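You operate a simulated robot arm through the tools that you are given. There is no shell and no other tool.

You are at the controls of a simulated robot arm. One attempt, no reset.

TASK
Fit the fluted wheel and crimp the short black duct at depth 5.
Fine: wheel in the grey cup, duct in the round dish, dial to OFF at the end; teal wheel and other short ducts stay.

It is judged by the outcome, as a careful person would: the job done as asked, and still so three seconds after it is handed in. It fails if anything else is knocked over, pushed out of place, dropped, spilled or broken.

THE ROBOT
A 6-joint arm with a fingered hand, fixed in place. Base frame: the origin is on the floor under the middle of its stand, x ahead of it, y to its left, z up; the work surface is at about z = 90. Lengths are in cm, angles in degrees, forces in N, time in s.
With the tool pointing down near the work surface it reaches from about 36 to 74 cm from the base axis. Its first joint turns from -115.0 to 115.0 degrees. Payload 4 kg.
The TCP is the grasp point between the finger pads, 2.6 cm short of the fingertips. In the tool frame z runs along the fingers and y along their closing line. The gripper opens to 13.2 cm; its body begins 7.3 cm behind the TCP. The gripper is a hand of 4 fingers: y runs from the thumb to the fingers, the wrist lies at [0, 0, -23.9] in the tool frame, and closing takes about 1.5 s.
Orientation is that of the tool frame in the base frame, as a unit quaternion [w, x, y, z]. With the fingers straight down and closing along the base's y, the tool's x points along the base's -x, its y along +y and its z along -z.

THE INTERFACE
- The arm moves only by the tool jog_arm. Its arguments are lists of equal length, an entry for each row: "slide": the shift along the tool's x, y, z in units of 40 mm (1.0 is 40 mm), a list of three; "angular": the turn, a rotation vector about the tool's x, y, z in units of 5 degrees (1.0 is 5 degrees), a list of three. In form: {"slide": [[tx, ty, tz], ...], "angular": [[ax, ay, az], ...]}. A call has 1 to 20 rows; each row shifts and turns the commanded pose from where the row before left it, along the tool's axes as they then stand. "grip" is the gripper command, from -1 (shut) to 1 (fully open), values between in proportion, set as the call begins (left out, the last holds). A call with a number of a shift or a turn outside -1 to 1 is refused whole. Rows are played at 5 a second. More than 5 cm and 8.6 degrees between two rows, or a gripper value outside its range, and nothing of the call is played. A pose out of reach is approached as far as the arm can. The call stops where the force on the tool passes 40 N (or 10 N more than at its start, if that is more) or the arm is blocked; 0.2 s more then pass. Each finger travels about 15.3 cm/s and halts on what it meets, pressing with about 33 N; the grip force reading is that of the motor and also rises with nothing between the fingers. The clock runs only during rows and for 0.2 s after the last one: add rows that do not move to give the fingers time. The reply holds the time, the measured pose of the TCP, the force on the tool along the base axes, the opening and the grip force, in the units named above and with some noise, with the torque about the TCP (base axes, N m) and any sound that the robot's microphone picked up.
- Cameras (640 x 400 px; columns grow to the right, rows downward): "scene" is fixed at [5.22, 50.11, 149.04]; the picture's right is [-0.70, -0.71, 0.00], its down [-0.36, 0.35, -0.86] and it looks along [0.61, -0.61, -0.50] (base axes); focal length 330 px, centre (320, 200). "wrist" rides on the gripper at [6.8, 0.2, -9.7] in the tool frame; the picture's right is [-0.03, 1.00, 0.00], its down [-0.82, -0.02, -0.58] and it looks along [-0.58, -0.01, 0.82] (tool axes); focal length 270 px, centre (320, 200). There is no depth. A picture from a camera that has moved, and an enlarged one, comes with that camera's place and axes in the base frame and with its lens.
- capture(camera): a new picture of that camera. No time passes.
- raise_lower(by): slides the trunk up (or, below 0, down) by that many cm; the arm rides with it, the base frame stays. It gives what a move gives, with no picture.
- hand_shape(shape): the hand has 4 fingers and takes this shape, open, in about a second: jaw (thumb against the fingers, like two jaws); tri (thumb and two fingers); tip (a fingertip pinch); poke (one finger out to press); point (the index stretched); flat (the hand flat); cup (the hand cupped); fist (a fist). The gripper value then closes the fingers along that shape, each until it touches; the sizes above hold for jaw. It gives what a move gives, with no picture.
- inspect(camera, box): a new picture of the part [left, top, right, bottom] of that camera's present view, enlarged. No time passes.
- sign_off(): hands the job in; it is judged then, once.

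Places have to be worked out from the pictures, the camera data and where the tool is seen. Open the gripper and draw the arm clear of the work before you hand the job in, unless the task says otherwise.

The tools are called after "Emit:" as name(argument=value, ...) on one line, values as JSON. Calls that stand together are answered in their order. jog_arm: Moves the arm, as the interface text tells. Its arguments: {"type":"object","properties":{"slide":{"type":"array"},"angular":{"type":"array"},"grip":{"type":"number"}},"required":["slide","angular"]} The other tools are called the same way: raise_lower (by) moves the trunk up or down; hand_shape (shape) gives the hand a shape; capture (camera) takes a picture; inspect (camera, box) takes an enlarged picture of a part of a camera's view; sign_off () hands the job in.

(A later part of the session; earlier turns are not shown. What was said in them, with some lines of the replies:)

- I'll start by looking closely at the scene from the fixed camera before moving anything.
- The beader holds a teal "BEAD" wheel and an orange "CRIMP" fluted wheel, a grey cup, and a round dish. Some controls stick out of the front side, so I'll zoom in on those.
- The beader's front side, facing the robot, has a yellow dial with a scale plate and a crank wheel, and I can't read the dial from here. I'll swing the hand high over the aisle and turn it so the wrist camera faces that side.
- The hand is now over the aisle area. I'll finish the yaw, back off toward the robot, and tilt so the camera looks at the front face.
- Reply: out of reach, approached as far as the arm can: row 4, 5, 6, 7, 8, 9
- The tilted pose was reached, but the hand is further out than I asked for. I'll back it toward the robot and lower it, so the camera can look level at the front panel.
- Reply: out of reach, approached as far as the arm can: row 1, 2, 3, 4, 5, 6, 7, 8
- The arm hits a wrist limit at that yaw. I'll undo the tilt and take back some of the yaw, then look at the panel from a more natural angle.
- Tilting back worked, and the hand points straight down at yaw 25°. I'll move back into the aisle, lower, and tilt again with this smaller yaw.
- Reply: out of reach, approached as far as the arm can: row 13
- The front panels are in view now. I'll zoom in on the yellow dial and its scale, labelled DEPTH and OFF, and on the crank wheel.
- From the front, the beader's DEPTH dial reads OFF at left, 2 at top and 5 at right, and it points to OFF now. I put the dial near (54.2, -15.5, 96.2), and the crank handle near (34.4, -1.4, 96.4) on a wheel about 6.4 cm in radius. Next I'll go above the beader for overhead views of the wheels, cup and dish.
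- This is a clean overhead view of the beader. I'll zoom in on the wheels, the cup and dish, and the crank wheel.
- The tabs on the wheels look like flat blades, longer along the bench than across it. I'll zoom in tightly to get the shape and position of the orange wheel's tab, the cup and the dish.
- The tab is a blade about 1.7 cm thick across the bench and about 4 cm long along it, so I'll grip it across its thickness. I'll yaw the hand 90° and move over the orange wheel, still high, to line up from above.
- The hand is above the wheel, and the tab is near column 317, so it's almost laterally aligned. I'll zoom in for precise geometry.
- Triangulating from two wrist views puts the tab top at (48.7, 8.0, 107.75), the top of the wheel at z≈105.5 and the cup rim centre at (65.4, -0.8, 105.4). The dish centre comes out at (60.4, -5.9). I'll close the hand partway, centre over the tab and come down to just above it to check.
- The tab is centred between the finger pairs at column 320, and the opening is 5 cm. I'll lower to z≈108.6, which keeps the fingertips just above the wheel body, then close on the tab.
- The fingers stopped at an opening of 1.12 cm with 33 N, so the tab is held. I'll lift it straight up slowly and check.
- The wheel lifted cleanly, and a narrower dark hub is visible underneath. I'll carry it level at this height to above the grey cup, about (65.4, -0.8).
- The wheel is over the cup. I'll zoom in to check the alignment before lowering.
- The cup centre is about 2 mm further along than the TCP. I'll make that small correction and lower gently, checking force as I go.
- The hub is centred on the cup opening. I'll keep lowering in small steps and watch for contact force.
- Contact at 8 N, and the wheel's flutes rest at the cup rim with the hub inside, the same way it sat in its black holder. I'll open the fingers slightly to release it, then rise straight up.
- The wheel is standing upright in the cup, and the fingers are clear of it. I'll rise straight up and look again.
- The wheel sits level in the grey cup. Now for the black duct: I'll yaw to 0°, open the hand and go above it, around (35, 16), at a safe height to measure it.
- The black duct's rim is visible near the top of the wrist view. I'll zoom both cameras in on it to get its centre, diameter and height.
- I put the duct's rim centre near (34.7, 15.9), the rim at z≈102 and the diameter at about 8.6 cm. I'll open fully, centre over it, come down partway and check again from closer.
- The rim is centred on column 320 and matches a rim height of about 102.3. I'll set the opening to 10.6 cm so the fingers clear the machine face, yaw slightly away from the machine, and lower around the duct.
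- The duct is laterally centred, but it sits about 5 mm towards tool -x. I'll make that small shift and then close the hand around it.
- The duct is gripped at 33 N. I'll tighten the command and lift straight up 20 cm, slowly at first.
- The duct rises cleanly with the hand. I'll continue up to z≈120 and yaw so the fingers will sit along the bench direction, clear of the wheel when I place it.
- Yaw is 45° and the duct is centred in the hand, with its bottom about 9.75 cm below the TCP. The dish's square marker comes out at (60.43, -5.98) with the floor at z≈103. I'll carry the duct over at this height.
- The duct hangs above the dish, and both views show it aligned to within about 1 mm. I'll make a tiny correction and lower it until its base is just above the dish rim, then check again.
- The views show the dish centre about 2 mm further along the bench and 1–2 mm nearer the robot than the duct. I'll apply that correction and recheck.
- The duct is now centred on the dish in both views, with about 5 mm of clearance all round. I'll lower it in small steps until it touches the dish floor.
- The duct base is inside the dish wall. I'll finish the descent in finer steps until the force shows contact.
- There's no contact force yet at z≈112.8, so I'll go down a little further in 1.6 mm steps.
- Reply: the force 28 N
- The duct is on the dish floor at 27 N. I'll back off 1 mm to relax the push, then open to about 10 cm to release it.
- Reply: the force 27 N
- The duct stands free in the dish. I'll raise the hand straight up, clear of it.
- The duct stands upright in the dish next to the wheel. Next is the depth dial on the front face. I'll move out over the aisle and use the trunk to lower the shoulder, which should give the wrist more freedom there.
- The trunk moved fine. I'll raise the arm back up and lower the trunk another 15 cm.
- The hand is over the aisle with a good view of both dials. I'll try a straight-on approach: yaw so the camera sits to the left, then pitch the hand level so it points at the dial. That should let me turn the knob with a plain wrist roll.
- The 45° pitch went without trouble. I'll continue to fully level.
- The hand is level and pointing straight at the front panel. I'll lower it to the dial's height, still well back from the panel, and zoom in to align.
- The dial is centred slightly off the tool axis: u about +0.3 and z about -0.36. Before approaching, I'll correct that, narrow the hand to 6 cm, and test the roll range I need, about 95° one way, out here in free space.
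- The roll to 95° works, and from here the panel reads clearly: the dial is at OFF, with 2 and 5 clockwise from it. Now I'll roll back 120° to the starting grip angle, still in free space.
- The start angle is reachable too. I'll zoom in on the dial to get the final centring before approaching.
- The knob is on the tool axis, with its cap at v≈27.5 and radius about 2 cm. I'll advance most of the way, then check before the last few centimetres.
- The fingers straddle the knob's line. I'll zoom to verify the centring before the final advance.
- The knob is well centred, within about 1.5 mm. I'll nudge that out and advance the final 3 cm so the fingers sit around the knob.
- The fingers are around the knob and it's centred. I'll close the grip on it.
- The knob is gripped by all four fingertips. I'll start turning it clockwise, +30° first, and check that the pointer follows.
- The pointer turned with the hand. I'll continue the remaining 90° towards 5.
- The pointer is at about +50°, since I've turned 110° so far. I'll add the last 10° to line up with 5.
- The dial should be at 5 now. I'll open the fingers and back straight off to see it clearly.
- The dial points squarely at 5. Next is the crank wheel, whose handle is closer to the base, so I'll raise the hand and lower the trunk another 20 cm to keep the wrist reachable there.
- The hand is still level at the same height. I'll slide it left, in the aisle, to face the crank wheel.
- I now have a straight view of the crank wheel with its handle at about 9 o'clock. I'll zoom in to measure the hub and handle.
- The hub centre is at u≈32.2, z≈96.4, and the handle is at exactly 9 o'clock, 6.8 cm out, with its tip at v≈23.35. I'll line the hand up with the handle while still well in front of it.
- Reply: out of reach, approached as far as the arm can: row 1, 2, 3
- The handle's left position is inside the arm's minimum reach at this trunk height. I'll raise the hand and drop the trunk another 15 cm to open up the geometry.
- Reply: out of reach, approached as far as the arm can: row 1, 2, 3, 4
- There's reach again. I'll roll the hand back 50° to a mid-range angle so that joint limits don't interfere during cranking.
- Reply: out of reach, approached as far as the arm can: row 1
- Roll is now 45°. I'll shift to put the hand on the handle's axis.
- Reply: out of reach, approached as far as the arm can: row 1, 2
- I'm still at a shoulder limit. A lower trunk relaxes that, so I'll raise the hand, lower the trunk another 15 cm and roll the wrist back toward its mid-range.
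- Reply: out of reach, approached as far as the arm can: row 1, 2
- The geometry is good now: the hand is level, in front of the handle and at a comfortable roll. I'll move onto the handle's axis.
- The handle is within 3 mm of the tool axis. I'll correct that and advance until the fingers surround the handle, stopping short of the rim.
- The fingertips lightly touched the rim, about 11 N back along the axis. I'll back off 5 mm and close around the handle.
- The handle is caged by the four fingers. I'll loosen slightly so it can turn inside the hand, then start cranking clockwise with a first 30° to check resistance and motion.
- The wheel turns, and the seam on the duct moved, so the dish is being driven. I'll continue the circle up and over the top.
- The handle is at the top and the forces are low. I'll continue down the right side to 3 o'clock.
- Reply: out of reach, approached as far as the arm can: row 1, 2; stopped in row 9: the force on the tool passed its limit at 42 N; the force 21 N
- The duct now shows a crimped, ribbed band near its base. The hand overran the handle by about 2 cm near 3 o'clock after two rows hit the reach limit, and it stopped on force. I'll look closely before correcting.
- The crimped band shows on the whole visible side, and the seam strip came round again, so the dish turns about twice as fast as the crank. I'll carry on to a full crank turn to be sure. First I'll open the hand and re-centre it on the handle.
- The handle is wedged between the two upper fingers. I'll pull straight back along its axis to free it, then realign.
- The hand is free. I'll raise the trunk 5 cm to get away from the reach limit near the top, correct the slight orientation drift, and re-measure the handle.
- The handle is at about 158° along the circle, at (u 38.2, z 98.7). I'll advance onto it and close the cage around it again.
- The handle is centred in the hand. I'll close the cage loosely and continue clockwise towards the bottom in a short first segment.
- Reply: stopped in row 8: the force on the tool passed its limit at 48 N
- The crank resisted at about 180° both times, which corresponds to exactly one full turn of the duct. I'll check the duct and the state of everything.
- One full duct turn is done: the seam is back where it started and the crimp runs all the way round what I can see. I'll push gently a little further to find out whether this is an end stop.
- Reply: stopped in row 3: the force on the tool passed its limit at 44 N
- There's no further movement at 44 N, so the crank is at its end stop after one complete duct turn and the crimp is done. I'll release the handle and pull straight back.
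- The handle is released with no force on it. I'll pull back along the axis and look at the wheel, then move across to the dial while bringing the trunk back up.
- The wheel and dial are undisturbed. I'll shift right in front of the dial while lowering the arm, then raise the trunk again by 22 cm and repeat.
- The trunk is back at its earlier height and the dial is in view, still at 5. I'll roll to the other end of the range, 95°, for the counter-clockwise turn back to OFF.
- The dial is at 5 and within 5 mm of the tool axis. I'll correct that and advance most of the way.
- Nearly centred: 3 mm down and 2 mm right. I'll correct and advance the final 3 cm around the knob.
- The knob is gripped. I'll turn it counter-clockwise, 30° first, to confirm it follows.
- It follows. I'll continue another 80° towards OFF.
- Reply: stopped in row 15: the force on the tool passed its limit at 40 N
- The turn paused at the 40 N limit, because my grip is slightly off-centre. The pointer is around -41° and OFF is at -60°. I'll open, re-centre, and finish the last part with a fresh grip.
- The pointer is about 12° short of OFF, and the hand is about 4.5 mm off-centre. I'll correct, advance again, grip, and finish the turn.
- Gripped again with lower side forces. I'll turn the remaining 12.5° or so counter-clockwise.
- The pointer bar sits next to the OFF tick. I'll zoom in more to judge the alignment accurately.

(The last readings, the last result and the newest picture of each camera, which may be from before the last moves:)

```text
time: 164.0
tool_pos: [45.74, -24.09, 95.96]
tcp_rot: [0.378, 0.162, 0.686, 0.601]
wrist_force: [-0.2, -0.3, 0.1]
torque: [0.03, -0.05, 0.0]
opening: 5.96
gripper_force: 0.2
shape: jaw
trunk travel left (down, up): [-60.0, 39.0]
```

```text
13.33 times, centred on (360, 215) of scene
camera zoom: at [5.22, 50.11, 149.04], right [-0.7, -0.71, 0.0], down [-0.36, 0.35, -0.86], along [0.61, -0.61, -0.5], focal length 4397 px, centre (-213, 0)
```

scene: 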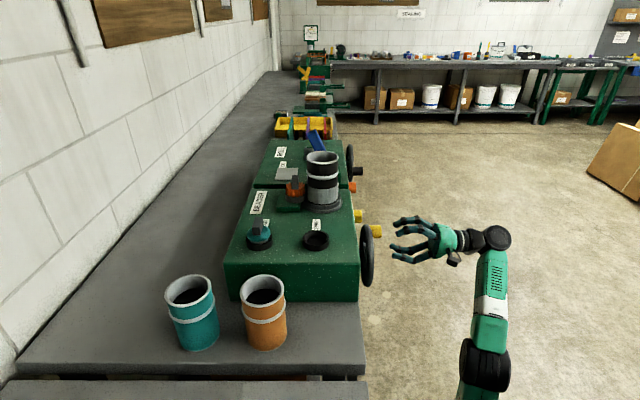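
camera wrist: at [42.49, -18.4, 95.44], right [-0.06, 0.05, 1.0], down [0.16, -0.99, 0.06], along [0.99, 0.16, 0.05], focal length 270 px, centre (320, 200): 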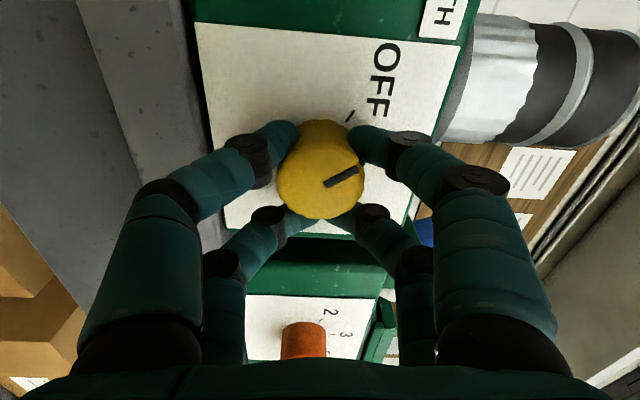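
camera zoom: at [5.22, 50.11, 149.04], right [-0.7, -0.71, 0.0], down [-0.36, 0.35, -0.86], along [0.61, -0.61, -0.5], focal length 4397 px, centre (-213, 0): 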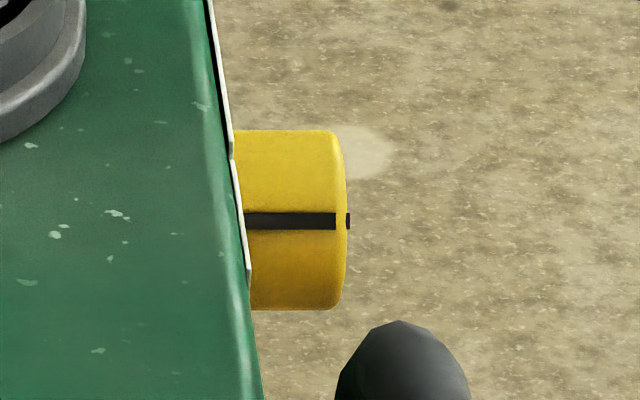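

The pointer is on OFF to within about 2°, matching how it looked at the start. I'll open the hand and draw back into the aisle, then inspect everything.

Emit:
jog_arm(slide=[[0, 0, -0.7], [0, 0, -0.7], [0, 0, -0.7], [0, 0, 0], [0, 0, 0]], angular=[[0, 0, 0], [0, 0, 0], [0, 0, 0], [0, 0, 0], [0, 0, 0]], grip=1)

Emit:
capture(camera="wrist")

Emit:
capture(camera="scene")

Emit:
inspect(camera="scene", box=[270, 140, 360, 220])

```text
time: 165.2
tool_pos: [39.96, -29.78, 95.77]
tcp_rot: [0.377, 0.163, 0.686, 0.601]
wrist_force: [-0.3, 0.0, -0.3]
torque: [0.02, -0.04, -0.01]
opening: 13.18
gripper_force: 0.1
shape: jaw
trunk travel left (down, up): [-60.0, 39.0]
```

```text
taken
camera wrist: at [28.39, -31.9, 93.77], right [-0.21, 0.21, 0.95], down [0.13, -0.96, 0.24], along [0.97, 0.18, 0.18], focal length 270 px, centre (320, 200)
```

wrist: 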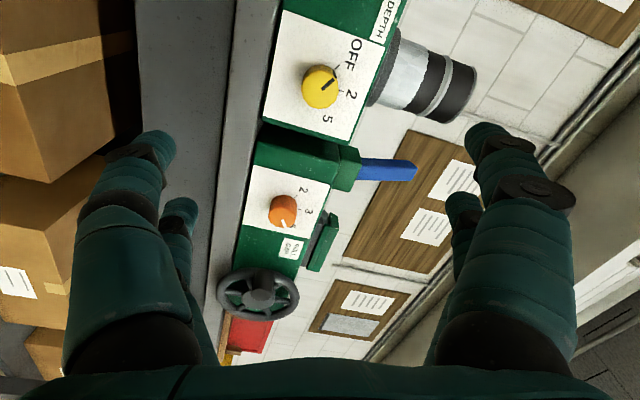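

```text
taken
```

scene: 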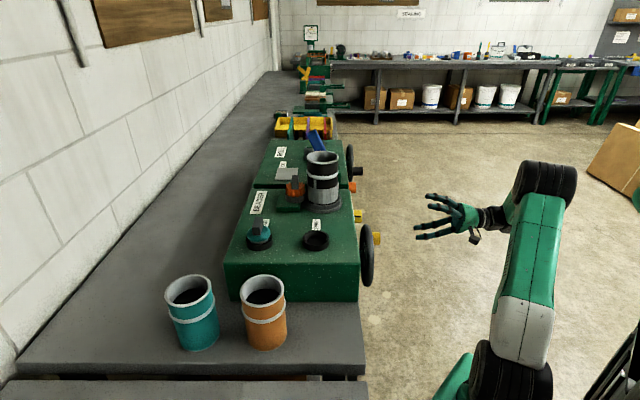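

```text
5.00 times, centred on (315, 180) of scene
camera zoom: at [5.22, 50.11, 149.04], right [-0.7, -0.71, 0.0], down [-0.36, 0.35, -0.86], along [0.61, -0.61, -0.5], focal length 1649 px, centre (345, 300)
```

zoom: 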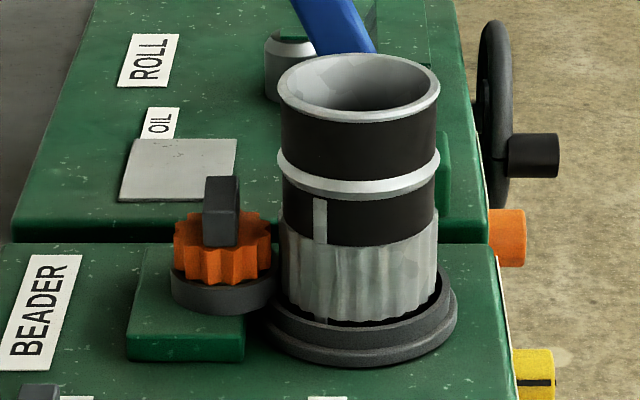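

Everything is in place. I'll do one last like-for-like comparison of the dial with the initial OFF picture, plus the teal wheel and ducts.

Emit:
inspect(camera="scene", box=[330, 160, 378, 230])

Emit:
inspect(camera="wrist", box=[280, 40, 380, 140])

Emit:
inspect(camera="scene", box=[140, 190, 400, 360])

```text
5.71 times, centred on (354, 195) of scene
camera zoom: at [5.22, 50.11, 149.04], right [-0.7, -0.71, 0.0], down [-0.36, 0.35, -0.86], along [0.61, -0.61, -0.5], focal length 1884 px, centre (126, 229)
```

zoom: 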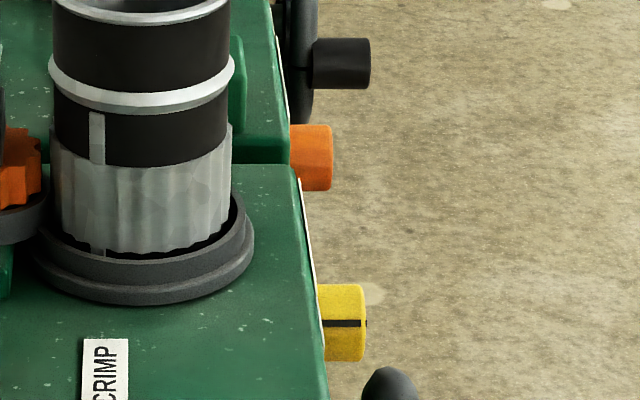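

```text
4.00 times, centred on (330, 90) of wrist
camera zoom: at [28.39, -31.9, 93.77], right [-0.21, 0.21, 0.95], down [0.13, -0.96, 0.24], along [0.97, 0.18, 0.18], focal length 1081 px, centre (280, 640)
```

zoom: 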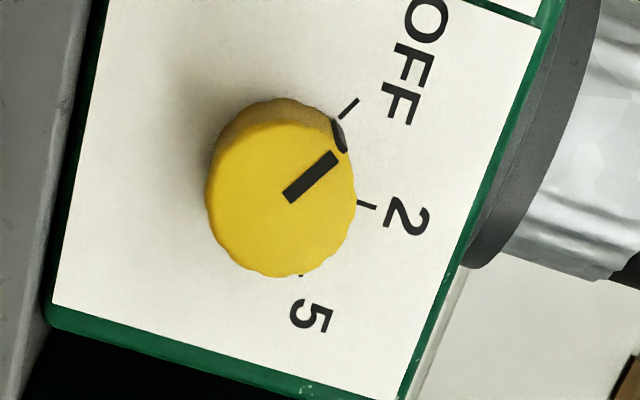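

```text
2.35 times, centred on (270, 275) of scene
camera zoom: at [5.22, 50.11, 149.04], right [-0.7, -0.71, 0.0], down [-0.36, 0.35, -0.86], along [0.61, -0.61, -0.5], focal length 776 px, centre (438, 24)
```

zoom: 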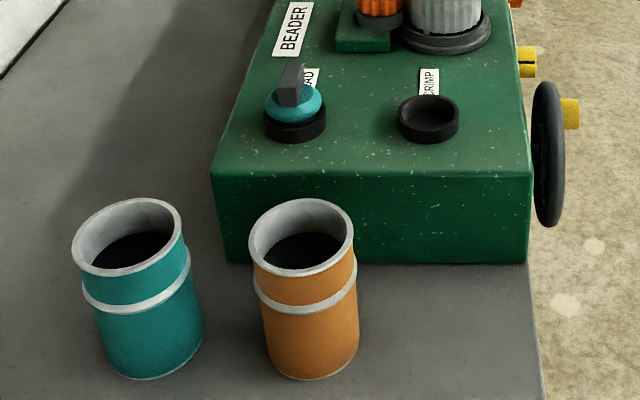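

The pointer matches its original OFF position to within 1–2°. The duct is crimped and upright in the dish, and the fluted wheel is seated in the grey cup. The teal wheel and the other two ducts haven't moved, and the hand is open and clear, so I'm handing the job in.

Emit:
sign_off()

```text
The job is handed in.
```

I fitted the fluted wheel and crimped the short black duct at depth 5, then handed the job in. I don't have a verdict back yet.

- **Wheel:** the orange fluted wheel sits level in the grey cup.
- **Duct:** the black duct stands upright in the round dish. I turned the crank clockwise until it would not move any further. That was half a crank turn and one full turn of the duct. The crimped band covers every side the cameras could see.
- **Dial:** it was at 5 for the crimping and is now back at OFF, within about 2° of where it started.
- **Everything else:** the teal wheel and the other two short ducts are where they were. The crank handle is now on the right side of its wheel; it started on the left. The hand is open and clear in the aisle.

Cranking stopped twice when the push went over the 40 N limit. The first time the hand had slipped off-centre on the handle. The second time the crank no longer moved, and I took that as its end stop. Turning the dial back to OFF also hit the limit once, so I re-gripped to finish it.
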